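You operate a simulated robot arm through the tools that you are given. There is no shell and no other tool. Be economical: measure what you need, move in short steps, check, and stop when the job is done.

You are at the controls of a simulated robot arm. One attempt, no reset.

Task
Put things in order on the reading table. At the end: the felt block stands on top of the white chalk packet; the blue paper ball stands where the yellow pad on a beech grip stood; the yellow pad on a beech grip stands where the red weight stood; the brown square card box stands where the felt block stood; the red weight is on the green box (marked "CHALK"); whatever was shut is shut again. Leave all else as you found it, and nothing knocked over.
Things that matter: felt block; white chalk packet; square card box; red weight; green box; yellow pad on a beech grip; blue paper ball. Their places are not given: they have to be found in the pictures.

It is judged by the outcome, as a careful person would: the job done as asked, and still so three seconds after it is handed in. It fails if anything else is knocked over, pushed out of place, dropped, spilled or broken.

Robot
A 6-joint arm with a two-finger parallel gripper, fixed in place. Base frame: the origin is at the foot of the arm, x ahead of it, y to its left, z up; the work surface is at about z = 760. Readings come in mm, degrees, newtons and seconds.
With the tool pointing down near the work surface it reaches from about 260 to 680 mm from the base axis. Its first joint turns from -66.0 to 66.0 degrees. Payload 2.9 kg.
The tool frame sits at the grasp point between the pads (the TCP): z along the fingers, y along the line on which they close. The tips reach 30 mm beyond it. The gripper opens to 110 mm. The fingers are 20 mm wide and 10 mm thick; the gripper's body (48 by 112 mm) begins 55 mm behind the TCP.
Orientation is told as [roll, pitch, yaw] about the base's x, y, z axes, in that order, counted from this pose: with the fingers straight down and closing along the base's y, the tool's x points along the base's -x, its y along +y and its z along -z.

Tools
- The arm moves only by the tool servo_tool. Its argument "steps" is a list of rows, each an object (a shift or turn left out is 0, a gripper value left out holds the last) with "delta_rot": the turn, a rotation vector about the tool's x, y, z in degrees, a list of three; "translation": the shift along the tool's x, y, z in mm, a list of three; "hand": the gripper command, from -1 (shut) to 1 (fully open), values between in proportion. In form: [{"delta_rot": [ax, ay, az], "translation": [x, y, z], "hand": hand}, ...]. A call has 1 to 20 rows; each row shifts and turns the commanded pose from where the row before left it, along the tool's axes as they then stand. Each row takes 0.2 s and may step no farther than 50 mm and 8.6 degrees from the row before; otherwise, or with a gripper value out of range, the whole call is refused. Where a pose cannot be reached the arm comes as near as it can. A force on the tool above 40 N (or 10 N above the force at the start of the call, whichever is more), or a blocked arm, ends the call early, and 0.2 s more pass. Each finger travels about 108 mm/s and halts on what it meets, pressing with about 41 N; the grip force reading is that of the motor and also rises with nothing between the fingers. The clock runs only during rows and for 0.2 s after the last one: add rows that do not move to give the fingers time. It gives the time, the measured TCP pose, the force on the tool (base axes), the opening and the grip force at its end, in the units of the frame above (readings bear some noise).
- Cameras (640 x 400 px; columns grow to the right, rows downward): "scene" is fixed at [74.5, 444.8, 1362.2]; the picture's right is [-0.73, -0.69, 0.00], its down [-0.52, 0.55, -0.65] and it looks along [0.44, -0.47, -0.76] (base axes); focal length 263 px, centre (320, 200). "wrist" rides on the gripper at [-36, 0, -57] in the tool frame; the picture's right is [0.00, -1.00, 0.00], its down [0.97, 0.00, -0.24] and it looks along [0.24, 0.00, 0.97] (tool axes); focal length 218 px, centre (320, 200).
- grab_frame(camera): a new picture of that camera. It takes no simulated time.
- pixel_to_xyz(camera, pixels): for up to 12 pixels [column, row] of the newest picture of that camera ("zoom" is the newest enlarged one), the place [x, y, z] in the base frame of the surface seen there, good to about 2 mm. It takes no simulated time.
- enlarge(camera, box): a new picture of the part [left, top, right, bottom] of that camera's present view, enlarged. It takes no simulated time.
- hand_in(): hands the job in; it is judged then, once.

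Go step by step. Measure first, check grasps and placings, and put right what went wrong. The budget is 80 turns and 54 pictures, counting those below and the enlarged ones. Unless the task says otherwise, let go and move clear before handing in, and close with one line.

The tools are called after "Request:" by a JSON object that holds its "fn" and its "kwargs". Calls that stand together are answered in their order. servo_tool: Moves the arm, as the interface text tells. Its arguments: {"type":"object","properties":{"steps":{"type":"array","items":{"type":"object","properties":{"delta_rot":{"type":"array","items":{"type":"number"}},"translation":{"type":"array","items":{"type":"number"}},"hand":{"type":"number"}}}}},"required":["steps"]} The other tools are called the same way: grab_frame (camera) takes a picture; pixel_to_xyz (camera, pixels) gives the place of the surface under pixels of a picture; enlarge (camera, box) takes an enlarged picture of a part of a camera's view; hand_in () hands the job in.

At the start:

```text
time: 0.0
ee_pos: [385.3, 206.5, 1118.7]
ee_rot: [0.0, 0.1, 0.0]
contact_force: [0.3, -0.1, 0.0]
gripper_width: 109.8
grasp_force: 0.0
```

scene: 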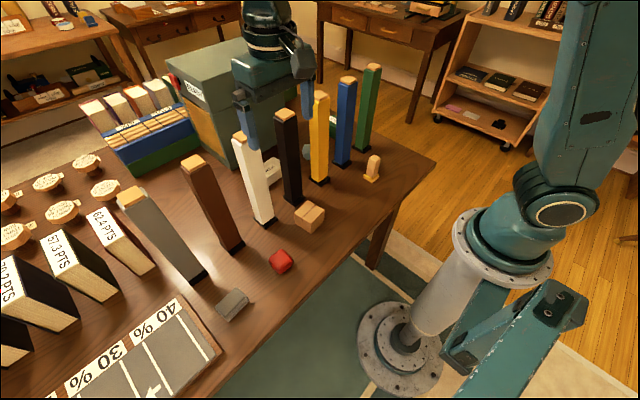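
wrist: 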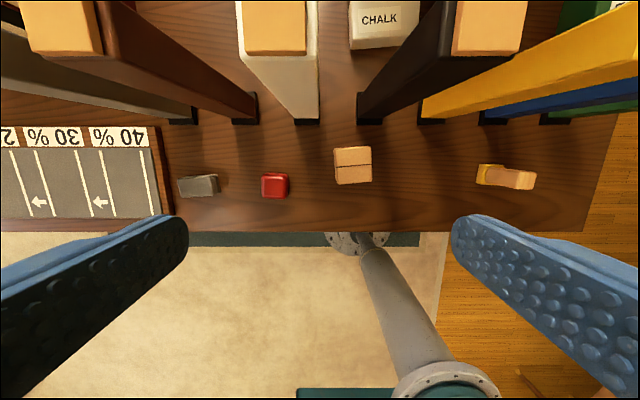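

The pictures show a row of tall posts, small items in front of them (grey felt, red weight, card box, yellow pad) and things behind. I'll enlarge the key parts first.

Request:
{"fn": "enlarge", "kwargs": {"camera": "scene", "box": [160, 40, 400, 190]}}

Request:
{"fn": "enlarge", "kwargs": {"camera": "scene", "box": [180, 140, 420, 330]}}

Request:
{"fn": "grab_frame", "kwargs": {"camera": "wrist"}}

Request:
{"fn": "pixel_to_xyz", "kwargs": {"camera": "wrist", "pixels": [[200, 185], [272, 185], [352, 158], [485, 174], [520, 180], [378, 20], [275, 25], [490, 25], [65, 25], [184, 121], [306, 122], [370, 122]]}}

Request:
{"fn": "pixel_to_xyz", "kwargs": {"camera": "scene", "pixels": [[132, 196], [192, 161], [243, 138], [284, 114], [321, 95], [347, 80], [373, 67], [308, 152], [270, 168], [205, 60], [234, 302], [372, 160]]}}

```text
2.67 times, centred on (280, 115) of scene
```

zoom: 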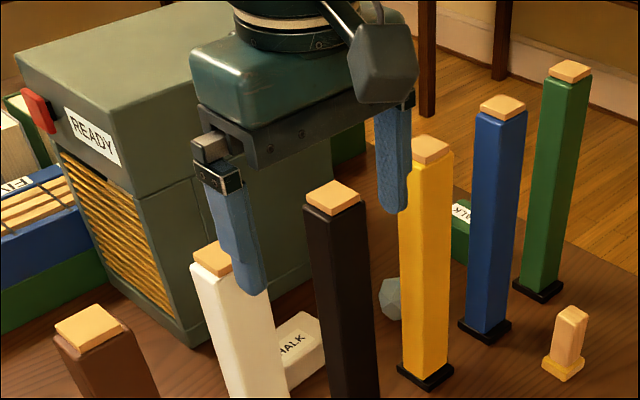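

```text
2.11 times, centred on (300, 235) of scene
```

zoom: 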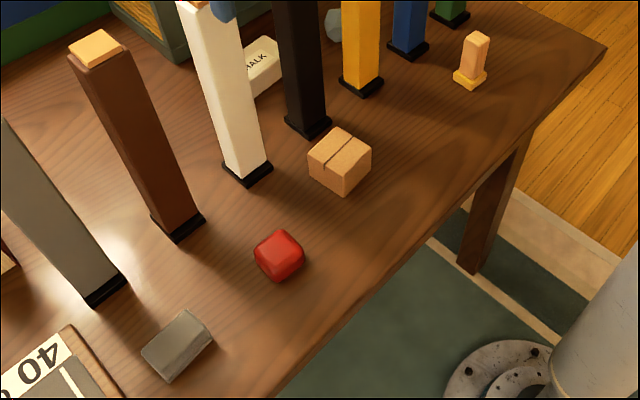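

```text
49 pictures are left
```

wrist: 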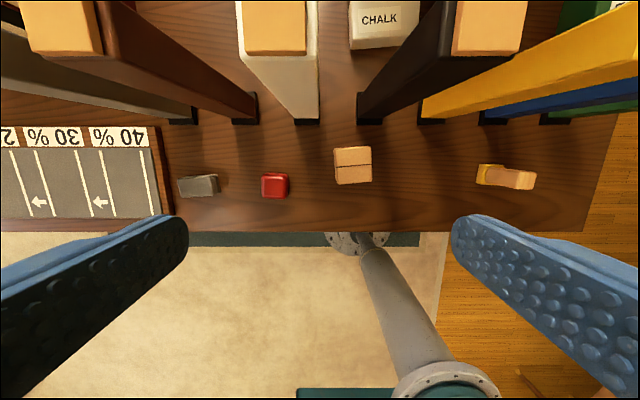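

```text
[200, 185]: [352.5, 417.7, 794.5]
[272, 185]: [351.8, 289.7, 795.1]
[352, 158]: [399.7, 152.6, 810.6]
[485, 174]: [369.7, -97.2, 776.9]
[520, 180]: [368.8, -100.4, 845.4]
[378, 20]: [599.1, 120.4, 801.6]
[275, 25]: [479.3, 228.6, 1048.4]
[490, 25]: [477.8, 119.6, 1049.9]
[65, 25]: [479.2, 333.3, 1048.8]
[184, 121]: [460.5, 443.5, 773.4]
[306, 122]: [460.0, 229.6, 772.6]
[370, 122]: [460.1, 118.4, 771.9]
```

```text
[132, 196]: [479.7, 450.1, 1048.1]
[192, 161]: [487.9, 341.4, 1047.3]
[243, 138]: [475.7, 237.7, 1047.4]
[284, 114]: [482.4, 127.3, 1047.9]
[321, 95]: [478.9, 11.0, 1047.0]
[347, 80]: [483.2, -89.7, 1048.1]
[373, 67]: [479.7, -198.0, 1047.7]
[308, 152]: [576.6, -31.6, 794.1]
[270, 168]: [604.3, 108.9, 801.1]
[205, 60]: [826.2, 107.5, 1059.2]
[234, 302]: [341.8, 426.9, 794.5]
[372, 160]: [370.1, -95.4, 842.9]
```

The back items sit behind the posts, whose tops are at z≈1048. I'll rise and move over the back side to look down on the white packet, the ball and the green box.

Request:
{"fn": "servo_tool", "kwargs": {"steps": [{"translation": [0, 0, -40], "hand": 1}, {"translation": [0, 0, -40]}, {"translation": [-33, -33, 0]}, {"translation": [-33, -33, 0]}, {"translation": [-33, -33, 0]}, {"translation": [-33, -33, 0]}, {"translation": [-33, -33, 0]}, {"translation": [0, 0, 0]}]}}

Request:
{"fn": "grab_frame", "kwargs": {"camera": "wrist"}}

Request:
{"fn": "grab_frame", "kwargs": {"camera": "scene"}}

```text
time: 1.8
ee_pos: [550.8, 42.9, 1199.2]
ee_rot: [0.0, 0.0, 0.0]
contact_force: [0.0, -0.2, 0.2]
gripper_width: 110.0
grasp_force: 0.1
```

```text
48 pictures are left
```

wrist: 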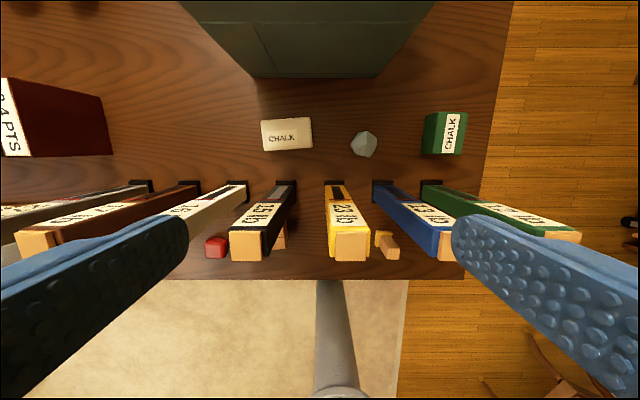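

```text
47 pictures are left
```

scene: 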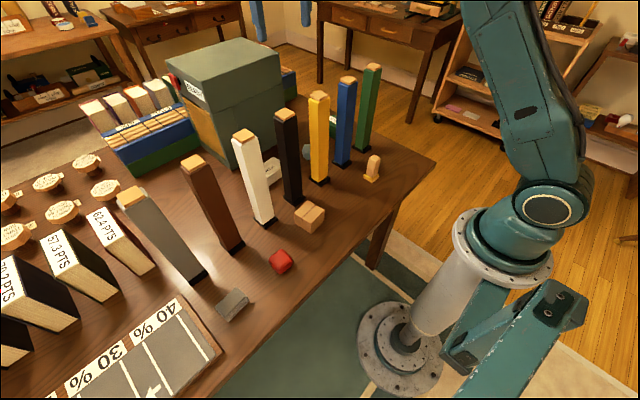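

The whole layout is clear: packet at (287,134), blue ball at (364,143), green CHALK box at (445,133). I'll enlarge and measure the edges.

Request:
{"fn": "enlarge", "kwargs": {"camera": "wrist", "box": [250, 90, 490, 240]}}

Request:
{"fn": "pixel_to_xyz", "kwargs": {"camera": "wrist", "pixels": [[264, 123], [310, 121], [311, 148], [266, 149], [364, 143], [354, 143], [375, 143], [430, 118], [462, 118], [457, 150], [428, 150], [445, 133]]}}

Request:
{"fn": "pixel_to_xyz", "kwargs": {"camera": "wrist", "pixels": [[30, 240], [140, 240], [185, 235], [247, 242], [350, 240], [445, 240], [565, 237], [208, 243], [300, 70], [90, 150], [380, 240], [393, 252]]}}

```text
2.67 times, centred on (370, 165) of wrist
```

zoom: 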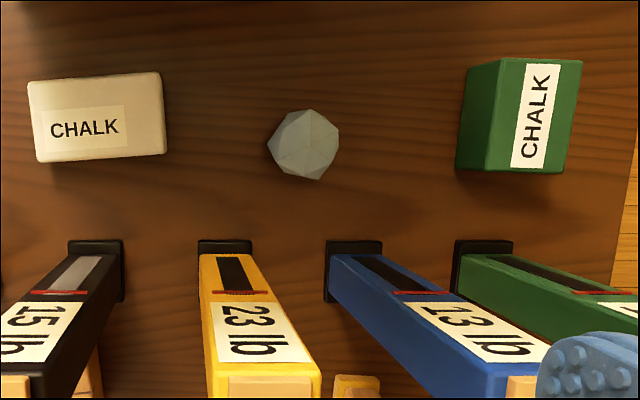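

```text
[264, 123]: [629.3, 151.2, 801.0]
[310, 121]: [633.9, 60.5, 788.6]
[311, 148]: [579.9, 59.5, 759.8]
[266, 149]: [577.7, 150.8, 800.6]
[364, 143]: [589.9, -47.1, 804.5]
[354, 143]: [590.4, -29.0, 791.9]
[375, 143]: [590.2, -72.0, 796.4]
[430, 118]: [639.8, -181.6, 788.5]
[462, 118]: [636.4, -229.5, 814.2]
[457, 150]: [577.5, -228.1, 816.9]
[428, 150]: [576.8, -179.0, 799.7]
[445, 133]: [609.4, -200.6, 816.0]
```

```text
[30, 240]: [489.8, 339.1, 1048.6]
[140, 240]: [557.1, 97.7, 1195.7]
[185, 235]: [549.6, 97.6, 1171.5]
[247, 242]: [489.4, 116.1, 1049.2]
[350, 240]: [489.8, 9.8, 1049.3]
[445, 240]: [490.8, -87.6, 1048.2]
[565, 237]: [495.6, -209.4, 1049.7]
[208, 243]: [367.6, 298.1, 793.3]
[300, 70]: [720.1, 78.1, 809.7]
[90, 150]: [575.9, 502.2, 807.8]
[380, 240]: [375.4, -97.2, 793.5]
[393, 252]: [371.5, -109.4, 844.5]
```

Positions behind: packet about x577–630, y62–151, top 801; ball about (590,−50); green box top about x577–638, y−181…−229, z816. Now I'll go above the red weight for a close look.

Request:
{"fn": "servo_tool", "kwargs": {"steps": [{"translation": [27, 35.3, 0]}, {"translation": [27, 35.3, 0]}, {"translation": [27, 35.3, 0]}, {"translation": [27, 35.3, 0]}, {"translation": [27, 35.3, 0]}, {"translation": [27, 35.3, 0]}, {"translation": [27, 35.3, 0]}, {"translation": [0, 0, 45]}, {"translation": [0, 0, 45]}, {"translation": [0, 0, 45]}, {"translation": [0, 0, 45]}, {"translation": [0, 0, 40]}, {"translation": [0, 0, 0]}]}}

Request:
{"fn": "grab_frame", "kwargs": {"camera": "wrist"}}

Request:
{"fn": "grab_frame", "kwargs": {"camera": "scene"}}

```text
time: 4.6
ee_pos: [363.5, 288.0, 976.8]
ee_rot: [0.0, 0.1, 0.0]
contact_force: [-1.0, -0.5, -0.4]
gripper_width: 109.9
grasp_force: 0.1
```

```text
45 pictures are left
```

wrist: 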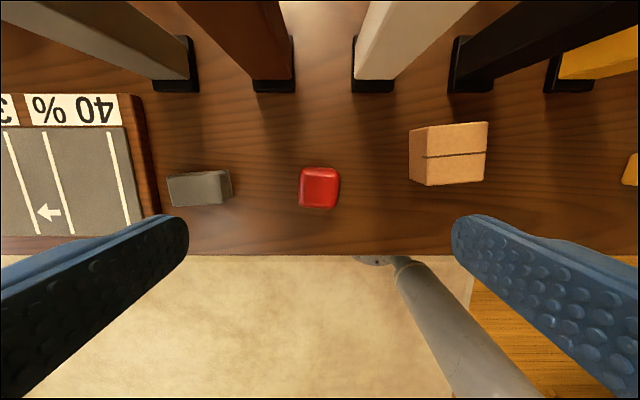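

```text
44 pictures are left
```

scene: 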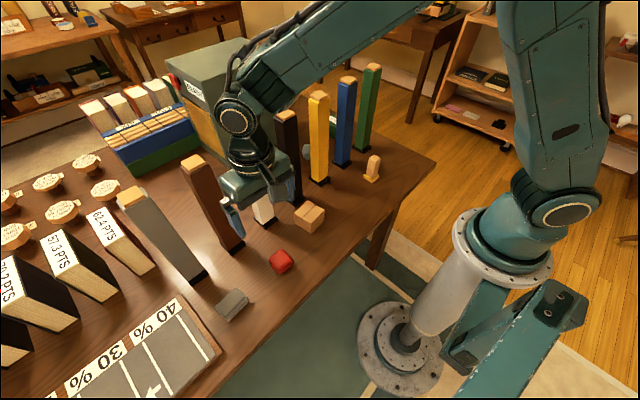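

Red weight is at (319,188) in the wrist picture. The wrist joint and forearm matter for clearance behind the posts, so I'll measure them along with the front items.

Request:
{"fn": "pixel_to_xyz", "kwargs": {"camera": "scene", "pixels": [[237, 118], [225, 130], [246, 138], [250, 155], [250, 170], [255, 190], [262, 95], [290, 75], [330, 60], [300, 95], [360, 55], [345, 20]]}}

Request:
{"fn": "pixel_to_xyz", "kwargs": {"camera": "wrist", "pixels": [[303, 173], [337, 171], [337, 205], [304, 205], [320, 188], [170, 179], [222, 173], [227, 202], [175, 204], [424, 130], [486, 124], [484, 180]]}}

Request:
{"fn": "enlarge", "kwargs": {"camera": "wrist", "box": [150, 110, 350, 235]}}

```text
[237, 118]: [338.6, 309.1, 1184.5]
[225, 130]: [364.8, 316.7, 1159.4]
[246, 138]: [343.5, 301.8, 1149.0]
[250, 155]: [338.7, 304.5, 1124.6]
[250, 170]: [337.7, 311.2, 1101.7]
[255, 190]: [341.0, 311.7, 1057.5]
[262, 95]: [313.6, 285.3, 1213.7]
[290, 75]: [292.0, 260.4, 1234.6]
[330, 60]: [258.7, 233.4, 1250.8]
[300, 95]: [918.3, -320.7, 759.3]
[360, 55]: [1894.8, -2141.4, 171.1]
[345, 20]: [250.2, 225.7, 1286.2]
```

```text
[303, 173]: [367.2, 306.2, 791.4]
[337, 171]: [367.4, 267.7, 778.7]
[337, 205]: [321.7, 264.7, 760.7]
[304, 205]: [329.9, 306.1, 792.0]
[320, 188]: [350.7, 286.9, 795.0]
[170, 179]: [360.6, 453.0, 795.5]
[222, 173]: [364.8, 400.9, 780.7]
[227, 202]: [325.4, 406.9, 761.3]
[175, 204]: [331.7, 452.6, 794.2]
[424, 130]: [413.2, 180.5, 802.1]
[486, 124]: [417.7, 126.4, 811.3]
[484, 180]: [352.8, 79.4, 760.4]
```

```text
3.20 times, centred on (250, 172) of wrist
```

zoom: 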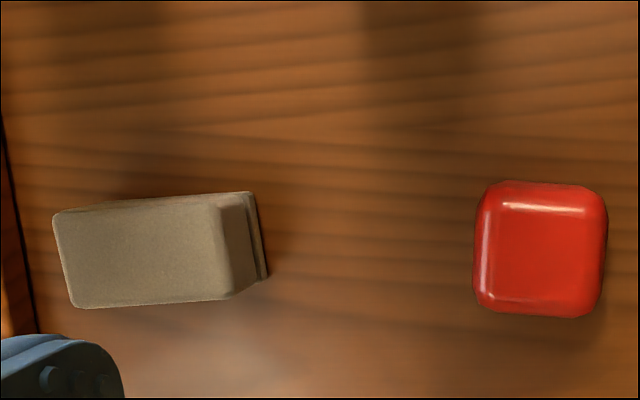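

I need the arm's geometry to predict the forearm height over the posts, so I'll measure points on the shoulder, upper arm and forearm in the same scene picture.

Request:
{"fn": "pixel_to_xyz", "kwargs": {"camera": "scene", "pixels": [[558, 208], [575, 130], [550, 30], [545, 5], [570, 200], [380, 25], [415, 6], [320, 80], [270, 112], [310, 85], [350, 62], [300, 30]]}}

Request:
{"fn": "enlarge", "kwargs": {"camera": "scene", "box": [190, 0, 430, 150]}}

```text
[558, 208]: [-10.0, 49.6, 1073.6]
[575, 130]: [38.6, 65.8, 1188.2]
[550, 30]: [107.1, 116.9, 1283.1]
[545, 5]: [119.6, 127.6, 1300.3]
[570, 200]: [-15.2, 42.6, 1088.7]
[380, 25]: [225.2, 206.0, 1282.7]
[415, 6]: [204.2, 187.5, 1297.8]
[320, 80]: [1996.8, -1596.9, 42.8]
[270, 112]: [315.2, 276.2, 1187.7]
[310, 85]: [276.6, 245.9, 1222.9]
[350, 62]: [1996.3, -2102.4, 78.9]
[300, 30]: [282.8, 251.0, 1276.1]
```

```text
2.67 times, centred on (310, 75) of scene
```

zoom: 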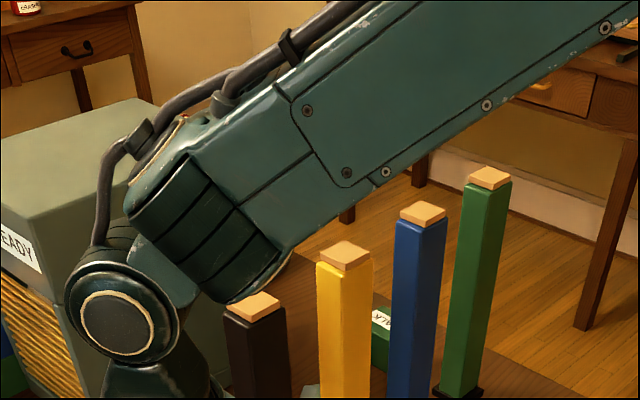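

Wrist centre sits about 207 mm above the TCP, and the forearm's underside rises toward the base. Working behind the posts should therefore clear 1048, provided I grip high. Red weight spans x330–367, y267–306, top 795. I'll grasp it now with TCP about 801.

Request:
{"fn": "servo_tool", "kwargs": {"steps": [{"translation": [15, -1, 30], "hand": 0.4}, {"translation": [0, 0, 40]}, {"translation": [0, 0, 40]}, {"translation": [0, 0, 35]}, {"translation": [0, 0, 20]}, {"translation": [0, 0, 11]}, {}, {"hand": -1}, {}, {}, {}]}}

Request:
{"fn": "grab_frame", "kwargs": {"camera": "scene"}}

```text
time: 7.0
ee_pos: [347.8, 287.5, 803.2]
ee_rot: [0.0, 0.0, -0.1]
contact_force: [0.0, 0.4, -0.6]
gripper_width: 47.4
grasp_force: 41.2
```

```text
41 pictures are left
```

scene: 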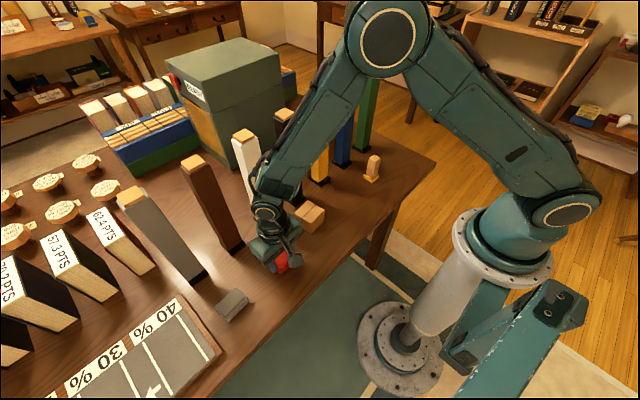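

Gripper halted at 47.4 mm with 41 N; the elbow at (388,38) is visible too, so I'll measure the links. Next I lift the weight a little and check.

Request:
{"fn": "pixel_to_xyz", "kwargs": {"camera": "scene", "pixels": [[388, 38], [265, 214], [563, 214], [290, 195], [330, 140], [364, 90], [300, 185], [252, 170], [375, 160], [369, 180]]}}

Request:
{"fn": "servo_tool", "kwargs": {"steps": [{"translation": [0, 0, -10]}, {"translation": [0, 0, -40]}, {"translation": [0, 0, -40]}, {"translation": [0, 0, -40]}, {"translation": [0, 0, -40]}, {}]}}

Request:
{"fn": "grab_frame", "kwargs": {"camera": "wrist"}}

```text
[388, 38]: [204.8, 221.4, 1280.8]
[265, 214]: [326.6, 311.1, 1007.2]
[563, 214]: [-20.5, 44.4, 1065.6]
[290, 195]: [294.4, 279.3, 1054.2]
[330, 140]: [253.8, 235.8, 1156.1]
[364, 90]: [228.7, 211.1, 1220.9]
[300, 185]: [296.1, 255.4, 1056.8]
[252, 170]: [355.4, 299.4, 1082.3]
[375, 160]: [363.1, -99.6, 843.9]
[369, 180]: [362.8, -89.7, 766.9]
```

```text
time: 8.4
ee_pos: [346.8, 287.5, 972.4]
ee_rot: [0.1, 0.0, 0.0]
contact_force: [0.5, 0.4, -3.9]
gripper_width: 47.7
grasp_force: 41.2
```

```text
40 pictures are left
```

wrist: 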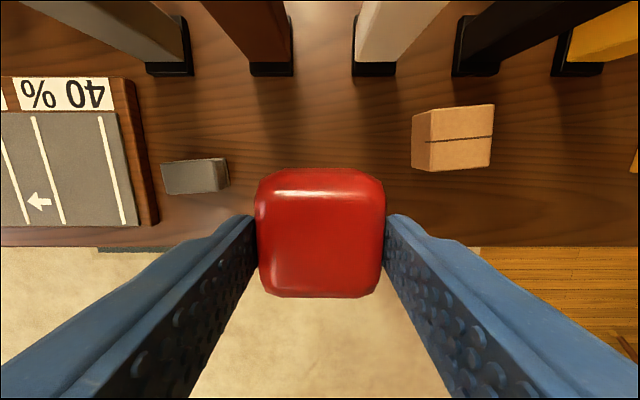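

Red weight is held squarely (picture columns 257–385). Links measure about 358 and 313 mm, so clearance is fine. I'll raise it well above the posts and travel to above the back right, near the green box.

Request:
{"fn": "servo_tool", "kwargs": {"steps": [{"translation": [0, 0, -45]}, {"translation": [0, 0, -45]}, {"translation": [0, 0, -45]}, {"translation": [0, 0, -45]}, {"translation": [-17.75, -39.8, 0]}, {"translation": [-17.75, -39.8, 0]}, {"translation": [-17.75, -39.8, 0]}, {"translation": [-17.75, -39.8, 0]}, {"translation": [-17.75, -39.8, 0]}, {"translation": [-17.75, -39.8, 0]}, {"translation": [-17.75, -39.8, 0]}, {"translation": [-17.75, -39.8, 0]}, {"translation": [-17.75, -39.8, 0]}, {"translation": [-17.75, -39.8, 0]}, {"translation": [-17.75, -39.8, 0]}, {"translation": [-17.75, -39.8, 0]}, {}, {}]}}

Request:
{"fn": "grab_frame", "kwargs": {"camera": "wrist"}}

```text
time: 12.2
ee_pos: [560.5, -191.1, 1153.3]
ee_rot: [0.1, 0.1, -0.1]
contact_force: [-0.4, 0.0, -4.2]
gripper_width: 47.5
grasp_force: 41.0
```

```text
39 pictures are left
```

wrist: 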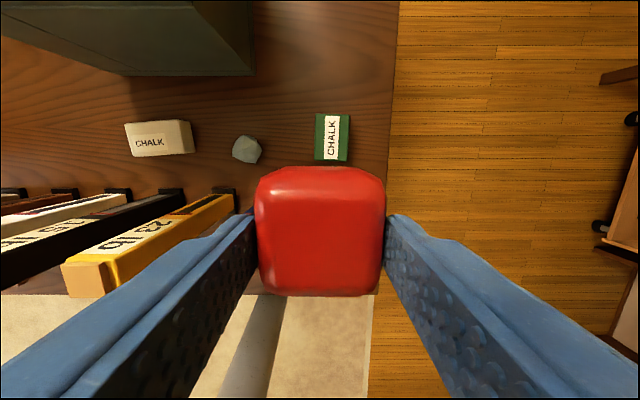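

Green box is at (332,137) in the wrist picture. I'll measure its top edges from here, plus the ball.

Request:
{"fn": "pixel_to_xyz", "kwargs": {"camera": "wrist", "pixels": [[318, 116], [346, 116], [346, 157], [318, 157], [332, 137], [332, 115], [332, 158], [247, 149], [240, 150], [254, 150], [247, 140], [247, 158]]}}

Request:
{"fn": "enlarge", "kwargs": {"camera": "wrist", "box": [220, 90, 380, 190]}}

```text
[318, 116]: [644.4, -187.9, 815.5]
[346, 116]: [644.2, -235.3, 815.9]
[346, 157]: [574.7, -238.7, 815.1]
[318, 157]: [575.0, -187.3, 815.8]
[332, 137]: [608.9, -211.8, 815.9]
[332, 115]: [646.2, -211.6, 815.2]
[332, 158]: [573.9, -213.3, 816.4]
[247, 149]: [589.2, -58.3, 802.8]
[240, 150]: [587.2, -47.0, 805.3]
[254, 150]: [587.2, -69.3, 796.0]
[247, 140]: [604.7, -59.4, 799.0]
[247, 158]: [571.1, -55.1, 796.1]
```

```text
4.00 times, centred on (300, 140) of wrist
```

zoom: 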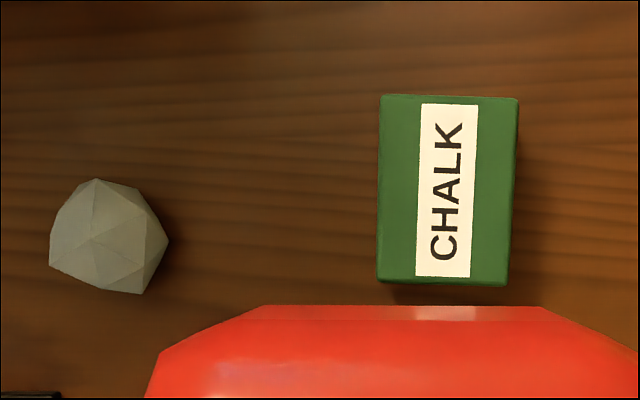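

Green box top centre is (609,−212), z816. I'll descend and move out above it, stopping about 40 mm short to check clearance.

Request:
{"fn": "servo_tool", "kwargs": {"steps": [{"translation": [0, 0, 45]}, {"translation": [0, 0, 45]}, {"translation": [-16, -7, 40]}, {"translation": [-16, -7, 40]}, {"translation": [-16.5, -7, 40]}, {"translation": [0, 0, 40]}, {}, {}]}}

Request:
{"fn": "grab_frame", "kwargs": {"camera": "scene"}}

Request:
{"fn": "grab_frame", "kwargs": {"camera": "wrist"}}

```text
time: 14.0
ee_pos: [608.8, -209.9, 901.4]
ee_rot: [0.0, 0.1, 0.0]
contact_force: [-0.6, 0.1, -4.4]
gripper_width: 47.6
grasp_force: 41.6
```

```text
37 pictures are left
```

scene: 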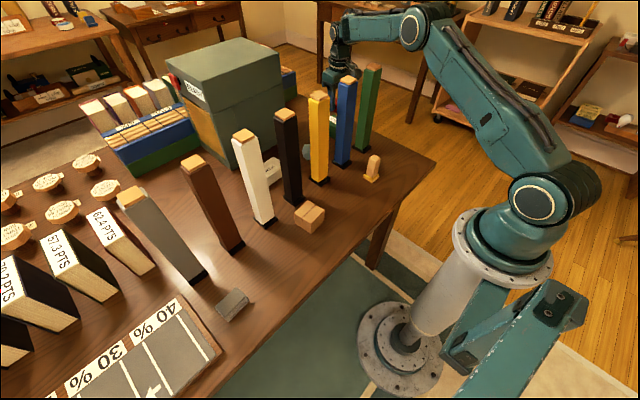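

```text
36 pictures are left
```

wrist: 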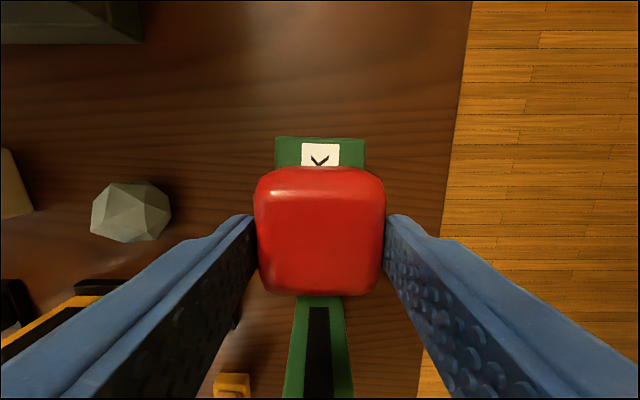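

Red sits centred over the box (box columns 275–365). I'll check the forearm's lower-edge height near the green post before going lower.

Request:
{"fn": "pixel_to_xyz", "kwargs": {"camera": "scene", "pixels": [[350, 38], [365, 39], [380, 39], [392, 40], [340, 25], [338, 50], [413, 28], [373, 67]]}}

Request:
{"fn": "enlarge", "kwargs": {"camera": "scene", "box": [300, 0, 460, 100]}}

```text
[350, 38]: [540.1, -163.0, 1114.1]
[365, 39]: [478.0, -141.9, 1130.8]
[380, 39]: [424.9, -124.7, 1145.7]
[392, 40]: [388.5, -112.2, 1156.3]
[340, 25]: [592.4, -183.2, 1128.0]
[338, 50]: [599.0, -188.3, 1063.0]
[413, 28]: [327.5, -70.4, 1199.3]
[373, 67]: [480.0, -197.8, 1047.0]
```

```text
4.00 times, centred on (380, 50) of scene
```

zoom: 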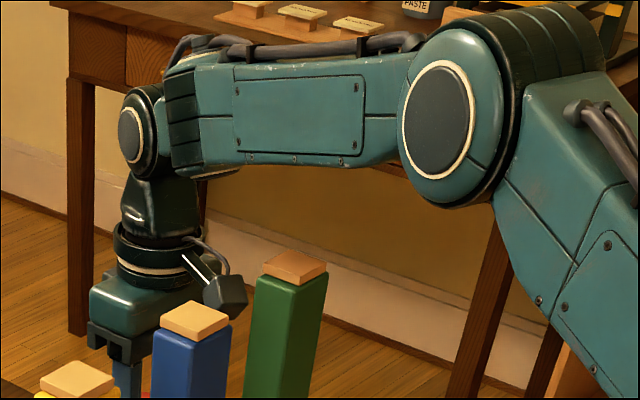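

Forearm underside is at about z1131 over the posts, so lowering 40 mm is safe. There is a small knob on the tool flange near (356,74) that I'll locate too.

Request:
{"fn": "pixel_to_xyz", "kwargs": {"camera": "zoom", "pixels": [[225, 295], [240, 285], [215, 310], [200, 260], [150, 245], [120, 300], [180, 290], [240, 310]]}}

Request:
{"fn": "servo_tool", "kwargs": {"steps": [{"translation": [0, -1.5, 25]}, {"translation": [0, 0, 10]}, {"translation": [0, 0, 4]}, {}]}}

```text
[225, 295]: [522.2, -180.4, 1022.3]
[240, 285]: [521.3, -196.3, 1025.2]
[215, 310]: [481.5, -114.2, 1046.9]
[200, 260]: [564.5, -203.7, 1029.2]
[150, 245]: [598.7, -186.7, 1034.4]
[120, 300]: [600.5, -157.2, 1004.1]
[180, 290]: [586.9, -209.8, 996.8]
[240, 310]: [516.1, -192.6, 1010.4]
```

```text
time: 15.0
ee_pos: [608.6, -211.6, 863.7]
ee_rot: [-0.1, 0.0, 0.0]
contact_force: [0.0, -0.7, -3.2]
gripper_width: 47.5
grasp_force: 41.3
```

The knob sits about 90 mm to the base side of the TCP at TCP+110–125, so it clears the green post by about 14 mm here; I must mind it at the ball. I'll lower the last few millimetres gently.

Request:
{"fn": "servo_tool", "kwargs": {"steps": [{"translation": [0, 0, 2]}, {"translation": [0, 0, 1.5]}, {}]}}

```text
time: 15.8
ee_pos: [609.0, -211.4, 859.4]
ee_rot: [-0.1, 0.0, 0.0]
contact_force: [0.0, 0.7, -4.1]
gripper_width: 47.6
grasp_force: 41.1
```

Force still shows the full weight (−4.1 N), so it's not down yet. Lower a bit more.

Request:
{"fn": "servo_tool", "kwargs": {"steps": [{"translation": [0, 0, 1]}, {"translation": [0, 0, 1]}, {}]}}

```text
time: 16.6
ee_pos: [608.4, -212.3, 858.6]
ee_rot: [0.0, 0.0, 0.0]
contact_force: [-0.3, 0.0, -3.4]
gripper_width: 47.4
grasp_force: 41.5
```

Request:
{"fn": "servo_tool", "kwargs": {"steps": [{"translation": [0, 0, 1]}, {"translation": [0, 0, 1]}, {}]}}

```text
time: 17.4
ee_pos: [609.8, -212.2, 858.1]
ee_rot: [0.0, -0.1, 0.0]
contact_force: [-4.3, 1.8, 11.7]
gripper_width: 47.9
grasp_force: 41.2
```

The upward force of 11.7 N means it is seated on the box. I'll ease up 1 mm, open, and rise.

Request:
{"fn": "servo_tool", "kwargs": {"steps": [{"translation": [0, 0, -1]}, {"hand": 0}, {"hand": 0.4}, {}, {"translation": [0, 0, -20]}, {"translation": [0, 0, -40]}, {"translation": [0, 0, -40]}, {"translation": [0, 0, -40]}, {"translation": [0, 0, -40]}, {}]}}

Request:
{"fn": "grab_frame", "kwargs": {"camera": "wrist"}}

```text
time: 19.6
ee_pos: [608.9, -213.1, 1039.4]
ee_rot: [-0.1, 0.1, 0.0]
contact_force: [0.8, -1.0, 0.8]
gripper_width: 77.1
grasp_force: 0.2
```

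```text
34 pictures are left
```

wrist: 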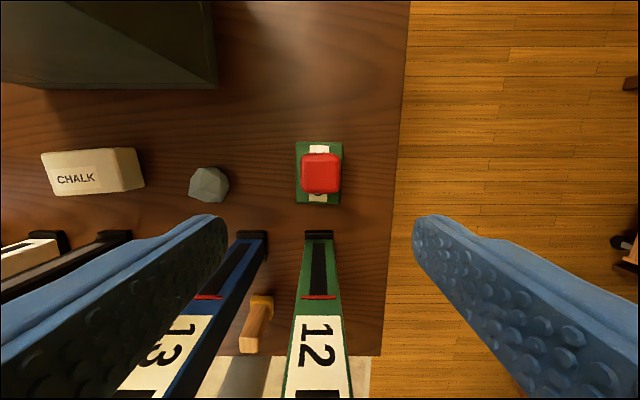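

Red weight stands centred on the green box (320,173). Next I'll go back over the posts to above the yellow pad.

Request:
{"fn": "servo_tool", "kwargs": {"steps": [{"translation": [16, 0, -40]}, {"translation": [16, 0, -40]}, {"translation": [16, 0, -40]}, {"translation": [38.2, 22.6, 0]}, {"translation": [38.2, 22.6, 0]}, {"translation": [38.2, 22.6, 0]}, {"translation": [38.2, 22.6, 0]}, {"translation": [38.2, 22.6, 0]}, {"translation": [0, 0, 45]}, {"translation": [0, 0, 45]}, {"translation": [0, 0, 45]}, {}]}}

Request:
{"fn": "grab_frame", "kwargs": {"camera": "wrist"}}

Request:
{"fn": "enlarge", "kwargs": {"camera": "scene", "box": [330, 130, 410, 190]}}

```text
time: 22.2
ee_pos: [369.4, -98.6, 1020.4]
ee_rot: [0.0, 0.1, 0.0]
contact_force: [-0.2, -0.7, -0.1]
gripper_width: 77.0
grasp_force: 0.2
```

```text
33 pictures are left
```

wrist: 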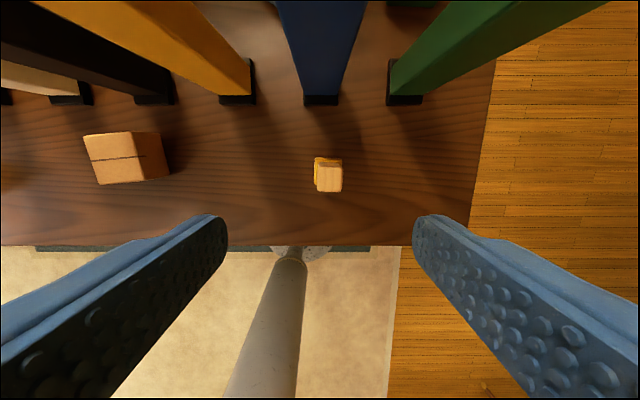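

```text
6.67 times, centred on (370, 160) of scene
```

zoom: 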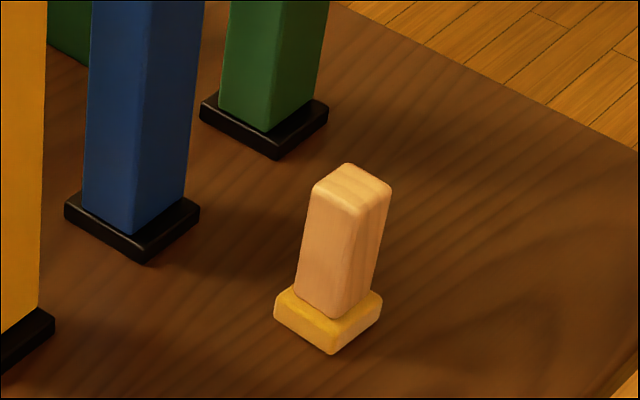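

Request:
{"fn": "enlarge", "kwargs": {"camera": "wrist", "box": [280, 130, 376, 190]}}

Request:
{"fn": "pixel_to_xyz", "kwargs": {"camera": "wrist", "pixels": [[318, 163], [340, 163], [340, 189], [319, 189], [329, 176], [316, 180], [316, 160], [328, 159], [338, 159], [315, 188]]}}

Request:
{"fn": "pixel_to_xyz", "kwargs": {"camera": "scene", "pixels": [[372, 157], [372, 160], [378, 160], [371, 170], [365, 177], [366, 179], [376, 176], [371, 180]]}}

```text
6.67 times, centred on (328, 160) of wrist
```

zoom: 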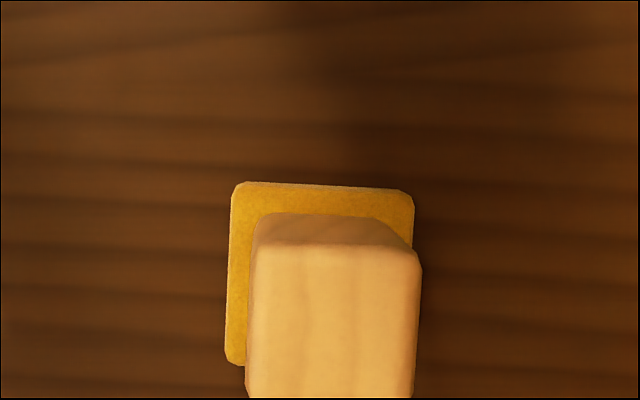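

```text
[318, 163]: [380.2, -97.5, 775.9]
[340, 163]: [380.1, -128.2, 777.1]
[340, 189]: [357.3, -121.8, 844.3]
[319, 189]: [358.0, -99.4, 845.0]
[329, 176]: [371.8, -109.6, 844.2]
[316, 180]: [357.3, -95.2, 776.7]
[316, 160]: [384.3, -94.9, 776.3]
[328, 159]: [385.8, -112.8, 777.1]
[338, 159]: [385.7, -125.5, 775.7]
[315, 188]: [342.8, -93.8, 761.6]
```

```text
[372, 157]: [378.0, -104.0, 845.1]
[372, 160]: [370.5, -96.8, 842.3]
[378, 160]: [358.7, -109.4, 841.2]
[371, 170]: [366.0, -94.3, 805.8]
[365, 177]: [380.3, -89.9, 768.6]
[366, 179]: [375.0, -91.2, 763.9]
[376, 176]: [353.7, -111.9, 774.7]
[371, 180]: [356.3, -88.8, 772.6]
```

Pad footprint is centred about (367,−111) and the beech grip runs up to z845. I'll grasp the grip at TCP z≈822.

Request:
{"fn": "servo_tool", "kwargs": {"steps": [{"translation": [2.4, -12.2, 10]}, {"translation": [0, 0, 45]}, {"translation": [0, 0, 45]}, {"translation": [0, 0, 45]}, {"translation": [0, 0, 35]}, {"translation": [0, 0, 18]}, {}, {"hand": -1}, {}, {}, {}, {}]}}

Request:
{"fn": "grab_frame", "kwargs": {"camera": "wrist"}}

```text
time: 24.8
ee_pos: [366.6, -111.6, 823.9]
ee_rot: [0.1, 0.1, 0.0]
contact_force: [-0.3, 0.2, 0.1]
gripper_width: 27.8
grasp_force: 40.8
```

```text
30 pictures are left
```

wrist: 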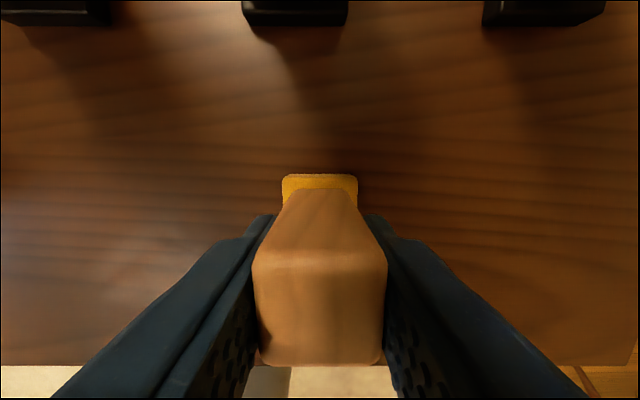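

Gripped at 27.8 mm. I'll measure where the grip sits relative to the TCP, then lift and carry it to above the red weight's old place (348,287).

Request:
{"fn": "pixel_to_xyz", "kwargs": {"camera": "wrist", "pixels": [[320, 268], [320, 360], [320, 176], [320, 315], [285, 178], [356, 178]]}}

Request:
{"fn": "servo_tool", "kwargs": {"steps": [{"translation": [0, 0, -40]}, {"translation": [0, 0, -50]}, {"translation": [0, 0, -50]}, {"translation": [1.9, 39.9, 0]}, {"translation": [1.9, 39.9, 0]}, {"translation": [1.9, 39.9, 0]}, {"translation": [1.9, 39.9, 0]}, {"translation": [1.9, 39.9, 0]}, {"translation": [1.9, 39.9, 0]}, {"translation": [1.9, 39.9, 0]}, {"translation": [1.9, 39.9, 0]}, {"translation": [1.9, 39.9, 0]}, {"translation": [1.9, 39.9, 0]}, {}, {}]}}

Request:
{"fn": "grab_frame", "kwargs": {"camera": "wrist"}}

```text
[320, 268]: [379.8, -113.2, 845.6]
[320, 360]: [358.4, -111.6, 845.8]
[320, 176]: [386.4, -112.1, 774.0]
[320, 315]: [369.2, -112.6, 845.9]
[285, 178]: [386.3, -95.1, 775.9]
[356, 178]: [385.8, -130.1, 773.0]
```

```text
time: 28.0
ee_pos: [347.6, 288.5, 963.2]
ee_rot: [0.0, -0.1, 0.0]
contact_force: [0.1, 0.0, -1.6]
gripper_width: 27.6
grasp_force: 40.8
```

```text
29 pictures are left
```

wrist: 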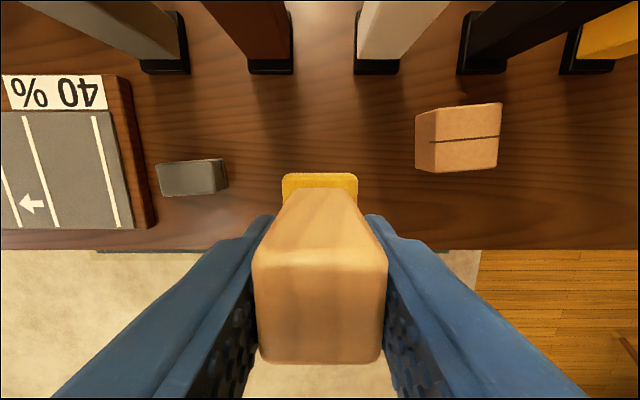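

Grip is centred and upright. Now I'll lower it onto the red weight's old spot.

Request:
{"fn": "servo_tool", "kwargs": {"steps": [{"translation": [1.4, -1.2, 40]}, {"translation": [0, 0, 45]}, {"translation": [0, 0, 35]}, {"translation": [0, 0, 14]}, {"translation": [0, 0, 3]}, {}, {}]}}

```text
time: 29.6
ee_pos: [347.1, 286.0, 827.3]
ee_rot: [0.0, 0.0, 0.0]
contact_force: [-0.1, 0.2, -1.3]
gripper_width: 27.8
grasp_force: 40.6
```

Request:
{"fn": "servo_tool", "kwargs": {"steps": [{"translation": [0, 0, 1.5]}, {"translation": [0, 0, 1.5]}, {}]}}

```text
time: 30.4
ee_pos: [346.8, 286.8, 823.2]
ee_rot: [0.1, 0.0, 0.0]
contact_force: [-0.6, 0.0, -0.4]
gripper_width: 27.7
grasp_force: 41.2
```

Force has gone from −1.3 to −0.4 N, so it is touching. One more small press, then release and rise.

Request:
{"fn": "servo_tool", "kwargs": {"steps": [{"translation": [0, 0, 0.7]}, {}, {"hand": -0.3}, {"hand": 0.2}, {}, {"translation": [0, 0, -15]}, {"translation": [0, 0, -40]}, {"translation": [0, 0, -45]}, {"translation": [0, 0, -45]}, {}]}}

Request:
{"fn": "grab_frame", "kwargs": {"camera": "wrist"}}

Request:
{"fn": "grab_frame", "kwargs": {"camera": "scene"}}

```text
time: 32.6
ee_pos: [347.0, 287.9, 970.2]
ee_rot: [0.0, 0.0, 0.0]
contact_force: [0.3, 0.6, -0.5]
gripper_width: 65.8
grasp_force: 0.1
```

```text
28 pictures are left
```

wrist: 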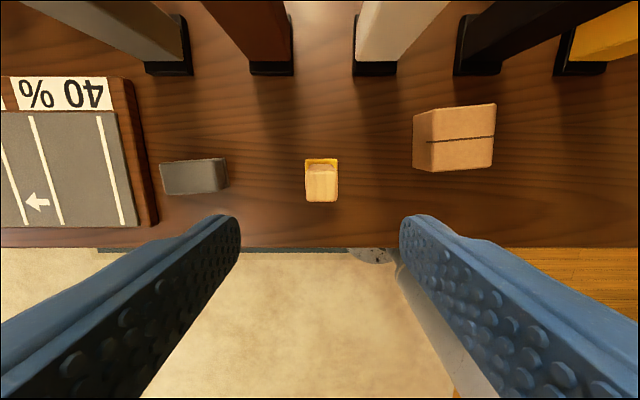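

```text
27 pictures are left
```

scene: 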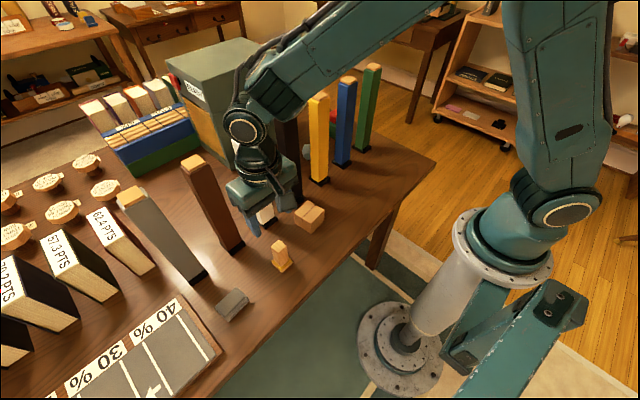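

The pad stands upright at the red weight's old spot. Next the felt block: I'll measure it and its gap to the percent board before choosing the closing direction.

Request:
{"fn": "pixel_to_xyz", "kwargs": {"camera": "wrist", "pixels": [[163, 166], [217, 160], [222, 188], [168, 193], [192, 176], [155, 200], [152, 160], [159, 215], [228, 187], [224, 160], [322, 185], [322, 160]]}}

Request:
{"fn": "enlarge", "kwargs": {"camera": "wrist", "box": [120, 130, 248, 210]}}

```text
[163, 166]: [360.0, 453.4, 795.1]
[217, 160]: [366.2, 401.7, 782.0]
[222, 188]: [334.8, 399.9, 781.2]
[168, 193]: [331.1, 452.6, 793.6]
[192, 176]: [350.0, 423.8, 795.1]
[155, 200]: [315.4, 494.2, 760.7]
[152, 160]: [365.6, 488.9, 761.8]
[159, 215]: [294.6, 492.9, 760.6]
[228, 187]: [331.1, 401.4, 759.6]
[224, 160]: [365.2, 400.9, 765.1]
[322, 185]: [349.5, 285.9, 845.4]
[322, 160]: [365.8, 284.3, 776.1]
```

```text
5.00 times, centred on (184, 170) of wrist
```

zoom: 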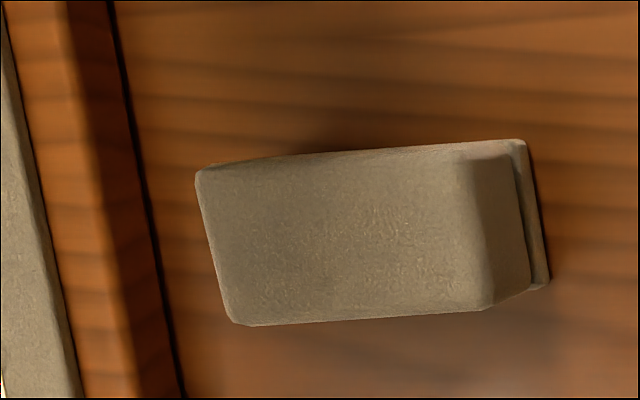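

Felt block is centred about (348,428), turned about 4°, with 33 mm to the board. Fingers opened 72 mm will fit. I'll match its yaw and grasp at TCP z≈808, above its base lip.

Request:
{"fn": "servo_tool", "kwargs": {"steps": [{"translation": [0, 47, 0], "hand": 0.31}, {"translation": [0, 47, 0]}, {"translation": [-1, 46.5, 0]}, {"delta_rot": [0, 0, -4.4]}, {"translation": [0, 0, 45]}, {"translation": [0, 0, 45]}, {"translation": [0, 0, 40]}, {}, {}]}}

Request:
{"fn": "grab_frame", "kwargs": {"camera": "wrist"}}

```text
time: 34.6
ee_pos: [348.5, 426.8, 838.0]
ee_rot: [0.0, 0.1, 4.4]
contact_force: [-0.8, -0.6, 0.0]
gripper_width: 71.8
grasp_force: 0.0
```

```text
25 pictures are left
```

wrist: 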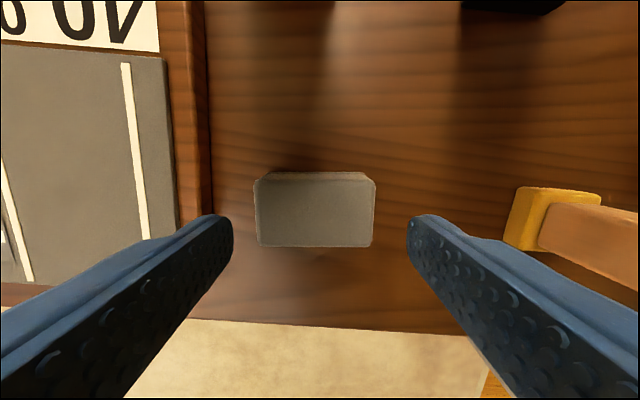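

Felt is well aligned and spans columns 254–376, so it's about 2 mm to the left. I'll adjust, measure its top, and grip.

Request:
{"fn": "pixel_to_xyz", "kwargs": {"camera": "wrist", "pixels": [[315, 184], [315, 243], [258, 213], [372, 213]]}}

Request:
{"fn": "servo_tool", "kwargs": {"steps": [{"translation": [0, 2, 15]}, {"translation": [0, 0, 15]}, {}, {"hand": -1}, {}, {}, {}, {}]}}

```text
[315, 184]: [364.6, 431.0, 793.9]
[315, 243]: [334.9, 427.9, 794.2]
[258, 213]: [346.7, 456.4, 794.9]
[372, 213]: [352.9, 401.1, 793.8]
```

```text
time: 36.4
ee_pos: [346.8, 427.7, 810.0]
ee_rot: [0.0, 0.1, 4.4]
contact_force: [-0.4, 0.9, 1.8]
gripper_width: 58.6
grasp_force: 41.8
```

Held at 58.6 mm. Lifting straight up above post height, undoing the yaw, and carrying it to near the packet.

Request:
{"fn": "servo_tool", "kwargs": {"steps": [{"translation": [0, 0, -20]}, {"translation": [0, 0, -45]}, {"translation": [0, 0, -45]}, {"translation": [0, 0, -45]}, {"translation": [0, 0, -45]}, {"translation": [0, 0, -45]}, {"translation": [0, 0, -45]}, {"translation": [0, 0, -45], "delta_rot": [0, 0, 4.4]}, {"translation": [-23.7, -35.8, 0]}, {"translation": [-23.7, -35.8, 0]}, {"translation": [-23.7, -35.8, 0]}, {"translation": [-23.7, -35.8, 0]}, {"translation": [-23.7, -35.8, 0]}, {"translation": [-23.7, -35.8, 0]}, {"translation": [-23.7, -35.8, 0]}, {"translation": [-23.7, -35.8, 0]}, {"translation": [-23.7, -35.8, 0]}, {}]}}

Request:
{"fn": "grab_frame", "kwargs": {"camera": "wrist"}}

```text
time: 40.2
ee_pos: [560.3, 106.4, 1141.2]
ee_rot: [0.0, -0.1, 0.0]
contact_force: [-0.1, -0.2, -0.6]
gripper_width: 58.7
grasp_force: 41.0
```

```text
24 pictures are left
```

wrist: 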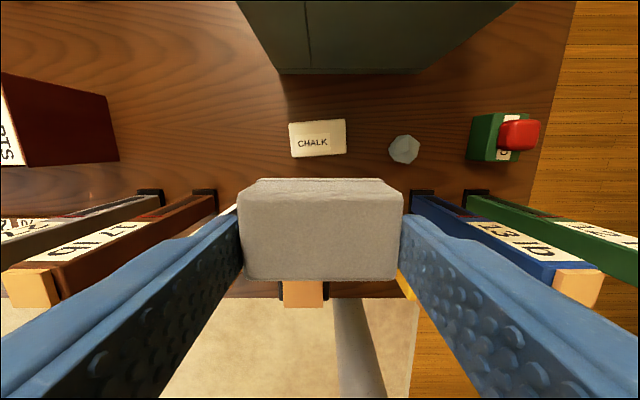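

Packet is at (318,138). Measuring its top corners and the felt's position in the grip.

Request:
{"fn": "pixel_to_xyz", "kwargs": {"camera": "wrist", "pixels": [[291, 125], [344, 121], [345, 151], [292, 156], [318, 123], [318, 154], [318, 138], [320, 200], [320, 272], [242, 235], [400, 235]]}}

```text
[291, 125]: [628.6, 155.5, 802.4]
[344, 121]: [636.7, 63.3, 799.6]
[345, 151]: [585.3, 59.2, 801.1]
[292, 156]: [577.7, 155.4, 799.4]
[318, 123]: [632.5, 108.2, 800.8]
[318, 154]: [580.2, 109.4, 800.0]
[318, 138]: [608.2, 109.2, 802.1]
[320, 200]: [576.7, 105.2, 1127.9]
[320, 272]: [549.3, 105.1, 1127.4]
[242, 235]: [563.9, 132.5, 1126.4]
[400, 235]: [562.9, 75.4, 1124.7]
```

Packet centre is (607,108), turned about 5° the same way as the felt was. The knob will pass near the black post, so I'll measure the posts' back faces first.

Request:
{"fn": "pixel_to_xyz", "kwargs": {"camera": "wrist", "pixels": [[60, 262], [10, 270], [100, 240], [205, 190], [418, 192], [580, 265], [560, 262], [470, 225], [475, 191], [30, 265], [150, 192], [440, 205]]}}

Request:
{"fn": "enlarge", "kwargs": {"camera": "scene", "box": [200, 0, 440, 150]}}

```text
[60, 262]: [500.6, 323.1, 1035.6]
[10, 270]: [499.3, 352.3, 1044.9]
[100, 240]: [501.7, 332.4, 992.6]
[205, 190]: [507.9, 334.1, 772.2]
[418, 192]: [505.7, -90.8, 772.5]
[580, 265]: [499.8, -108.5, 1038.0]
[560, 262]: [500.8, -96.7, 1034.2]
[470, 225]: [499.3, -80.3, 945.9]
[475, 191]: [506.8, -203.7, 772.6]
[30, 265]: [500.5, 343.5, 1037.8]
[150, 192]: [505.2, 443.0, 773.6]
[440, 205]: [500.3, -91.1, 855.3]
```

```text
2.67 times, centred on (320, 75) of scene
```

zoom: 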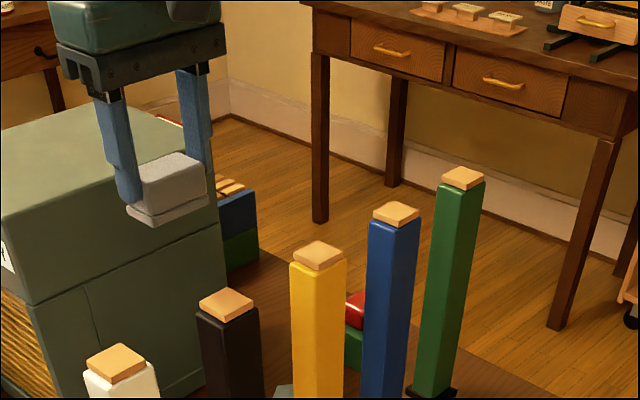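

Post back faces are at x≈500. I'll turn the tool to match the packet, set the felt slightly to the far side (TCP x≈608) for knob clearance, and descend to about 10 mm above.

Request:
{"fn": "servo_tool", "kwargs": {"steps": [{"delta_rot": [0, 0, -4.7]}, {"translation": [-24, -0.5, 10]}, {"translation": [-23.6, -0.4, 10]}, {"translation": [0, 0, 45]}, {"translation": [0, 0, 45]}, {"translation": [0, 0, 45]}, {"translation": [0, 0, 45]}, {"translation": [0, 0, 40]}, {"translation": [0, 0, 26]}, {}, {}]}}

Request:
{"fn": "grab_frame", "kwargs": {"camera": "wrist"}}

Request:
{"fn": "grab_frame", "kwargs": {"camera": "scene"}}

```text
time: 42.6
ee_pos: [608.4, 109.4, 874.8]
ee_rot: [0.0, 0.1, 4.7]
contact_force: [-0.6, -0.7, 0.9]
gripper_width: 58.9
grasp_force: 40.5
```

```text
22 pictures are left
```

wrist: 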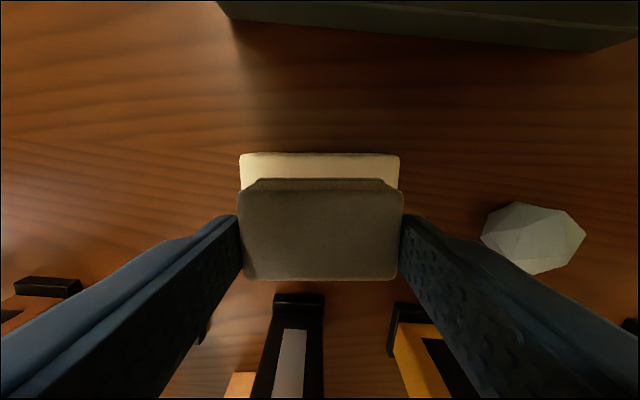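

```text
21 pictures are left
```

scene: 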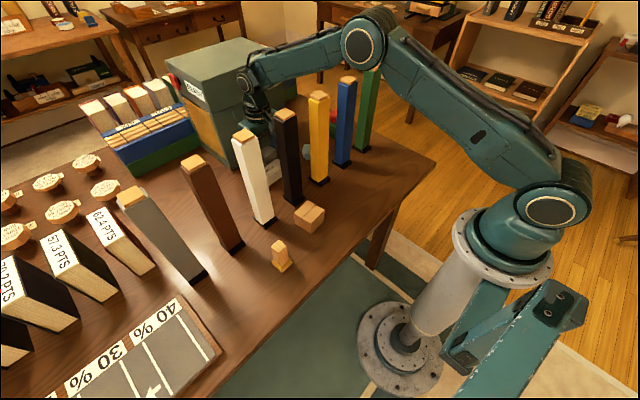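

Felt lines up over the packet (both around columns 240–400). I'll check the knob's clearance from the black post in an enlarged view before the last descent.

Request:
{"fn": "enlarge", "kwargs": {"camera": "scene", "box": [220, 50, 348, 130]}}

```text
5.00 times, centred on (284, 90) of scene
```

zoom: 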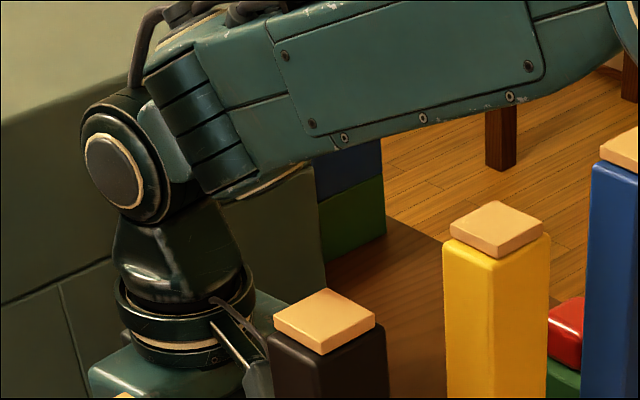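

Request:
{"fn": "pixel_to_xyz", "kwargs": {"camera": "zoom", "pixels": [[258, 370], [250, 380], [262, 385], [245, 340], [265, 365], [255, 180], [320, 150], [230, 340], [180, 325], [300, 155]]}}

```text
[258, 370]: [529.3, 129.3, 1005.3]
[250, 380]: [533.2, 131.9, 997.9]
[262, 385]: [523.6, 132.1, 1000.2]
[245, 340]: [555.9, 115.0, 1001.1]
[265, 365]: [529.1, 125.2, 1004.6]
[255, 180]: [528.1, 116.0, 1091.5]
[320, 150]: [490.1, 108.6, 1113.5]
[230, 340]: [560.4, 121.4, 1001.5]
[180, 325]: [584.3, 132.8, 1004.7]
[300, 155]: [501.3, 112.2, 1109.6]
```

The knob stays about 15 mm behind the post and the forearm is at about z1110. Lowering the felt the rest of the way gently.

Request:
{"fn": "servo_tool", "kwargs": {"steps": [{"translation": [0, 0, 12]}, {"translation": [0, 0, 8]}, {"translation": [0, 0, 2]}, {"translation": [0, 0, 1]}, {}]}}

```text
time: 43.8
ee_pos: [608.7, 110.4, 854.8]
ee_rot: [0.0, 0.0, 4.7]
contact_force: [-0.3, 0.8, -0.6]
gripper_width: 58.6
grasp_force: 41.1
```

Request:
{"fn": "servo_tool", "kwargs": {"steps": [{"translation": [0, 0, 1.5]}, {"translation": [0, 0, 1.5]}, {}, {}]}}

```text
time: 44.8
ee_pos: [609.3, 108.9, 850.8]
ee_rot: [-0.1, 0.0, 4.7]
contact_force: [-0.4, -0.7, -0.1]
gripper_width: 59.0
grasp_force: 41.0
```

Request:
{"fn": "servo_tool", "kwargs": {"steps": [{"translation": [0, 0, 1]}, {"translation": [0, 0, 0.7]}, {}]}}

```text
time: 45.6
ee_pos: [608.8, 110.2, 849.6]
ee_rot: [0.0, 0.0, 4.8]
contact_force: [0.3, 0.1, -0.1]
gripper_width: 58.7
grasp_force: 40.9
```

No clear contact yet; going down a little further.

Request:
{"fn": "servo_tool", "kwargs": {"steps": [{"translation": [0, 0, 1]}, {"translation": [0, 0, 0.7]}, {}]}}

```text
time: 46.4
ee_pos: [608.4, 110.6, 848.0]
ee_rot: [0.0, 0.0, 4.7]
contact_force: [-2.6, -0.1, 5.0]
gripper_width: 58.9
grasp_force: 40.8
```

Contact at 5 N: the felt rests on the packet. Releasing, rising behind the posts and undoing the yaw.

Request:
{"fn": "servo_tool", "kwargs": {"steps": [{"translation": [0, 0, -0.7]}, {"hand": 0.2}, {"hand": 0.4}, {}, {"translation": [0, 0, -20]}, {"translation": [0, 0, -45]}, {"translation": [0, 0, -45]}, {"translation": [0, 0, -40], "delta_rot": [0, 0, 4.7]}, {}]}}

Request:
{"fn": "grab_frame", "kwargs": {"camera": "wrist"}}

```text
time: 48.4
ee_pos: [608.2, 109.7, 998.6]
ee_rot: [0.0, 0.1, -0.1]
contact_force: [0.1, -0.3, 0.2]
gripper_width: 77.0
grasp_force: 0.0
```

```text
19 pictures are left
```

wrist: 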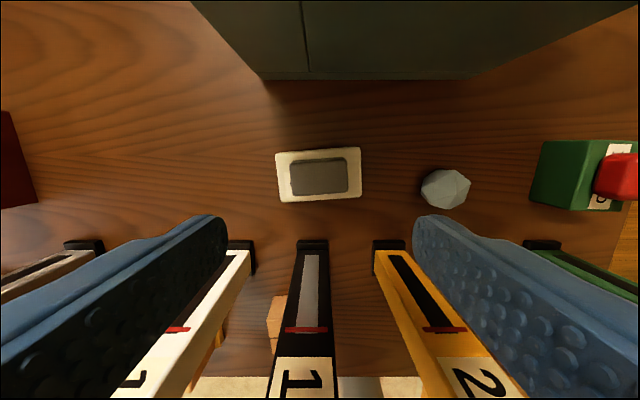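

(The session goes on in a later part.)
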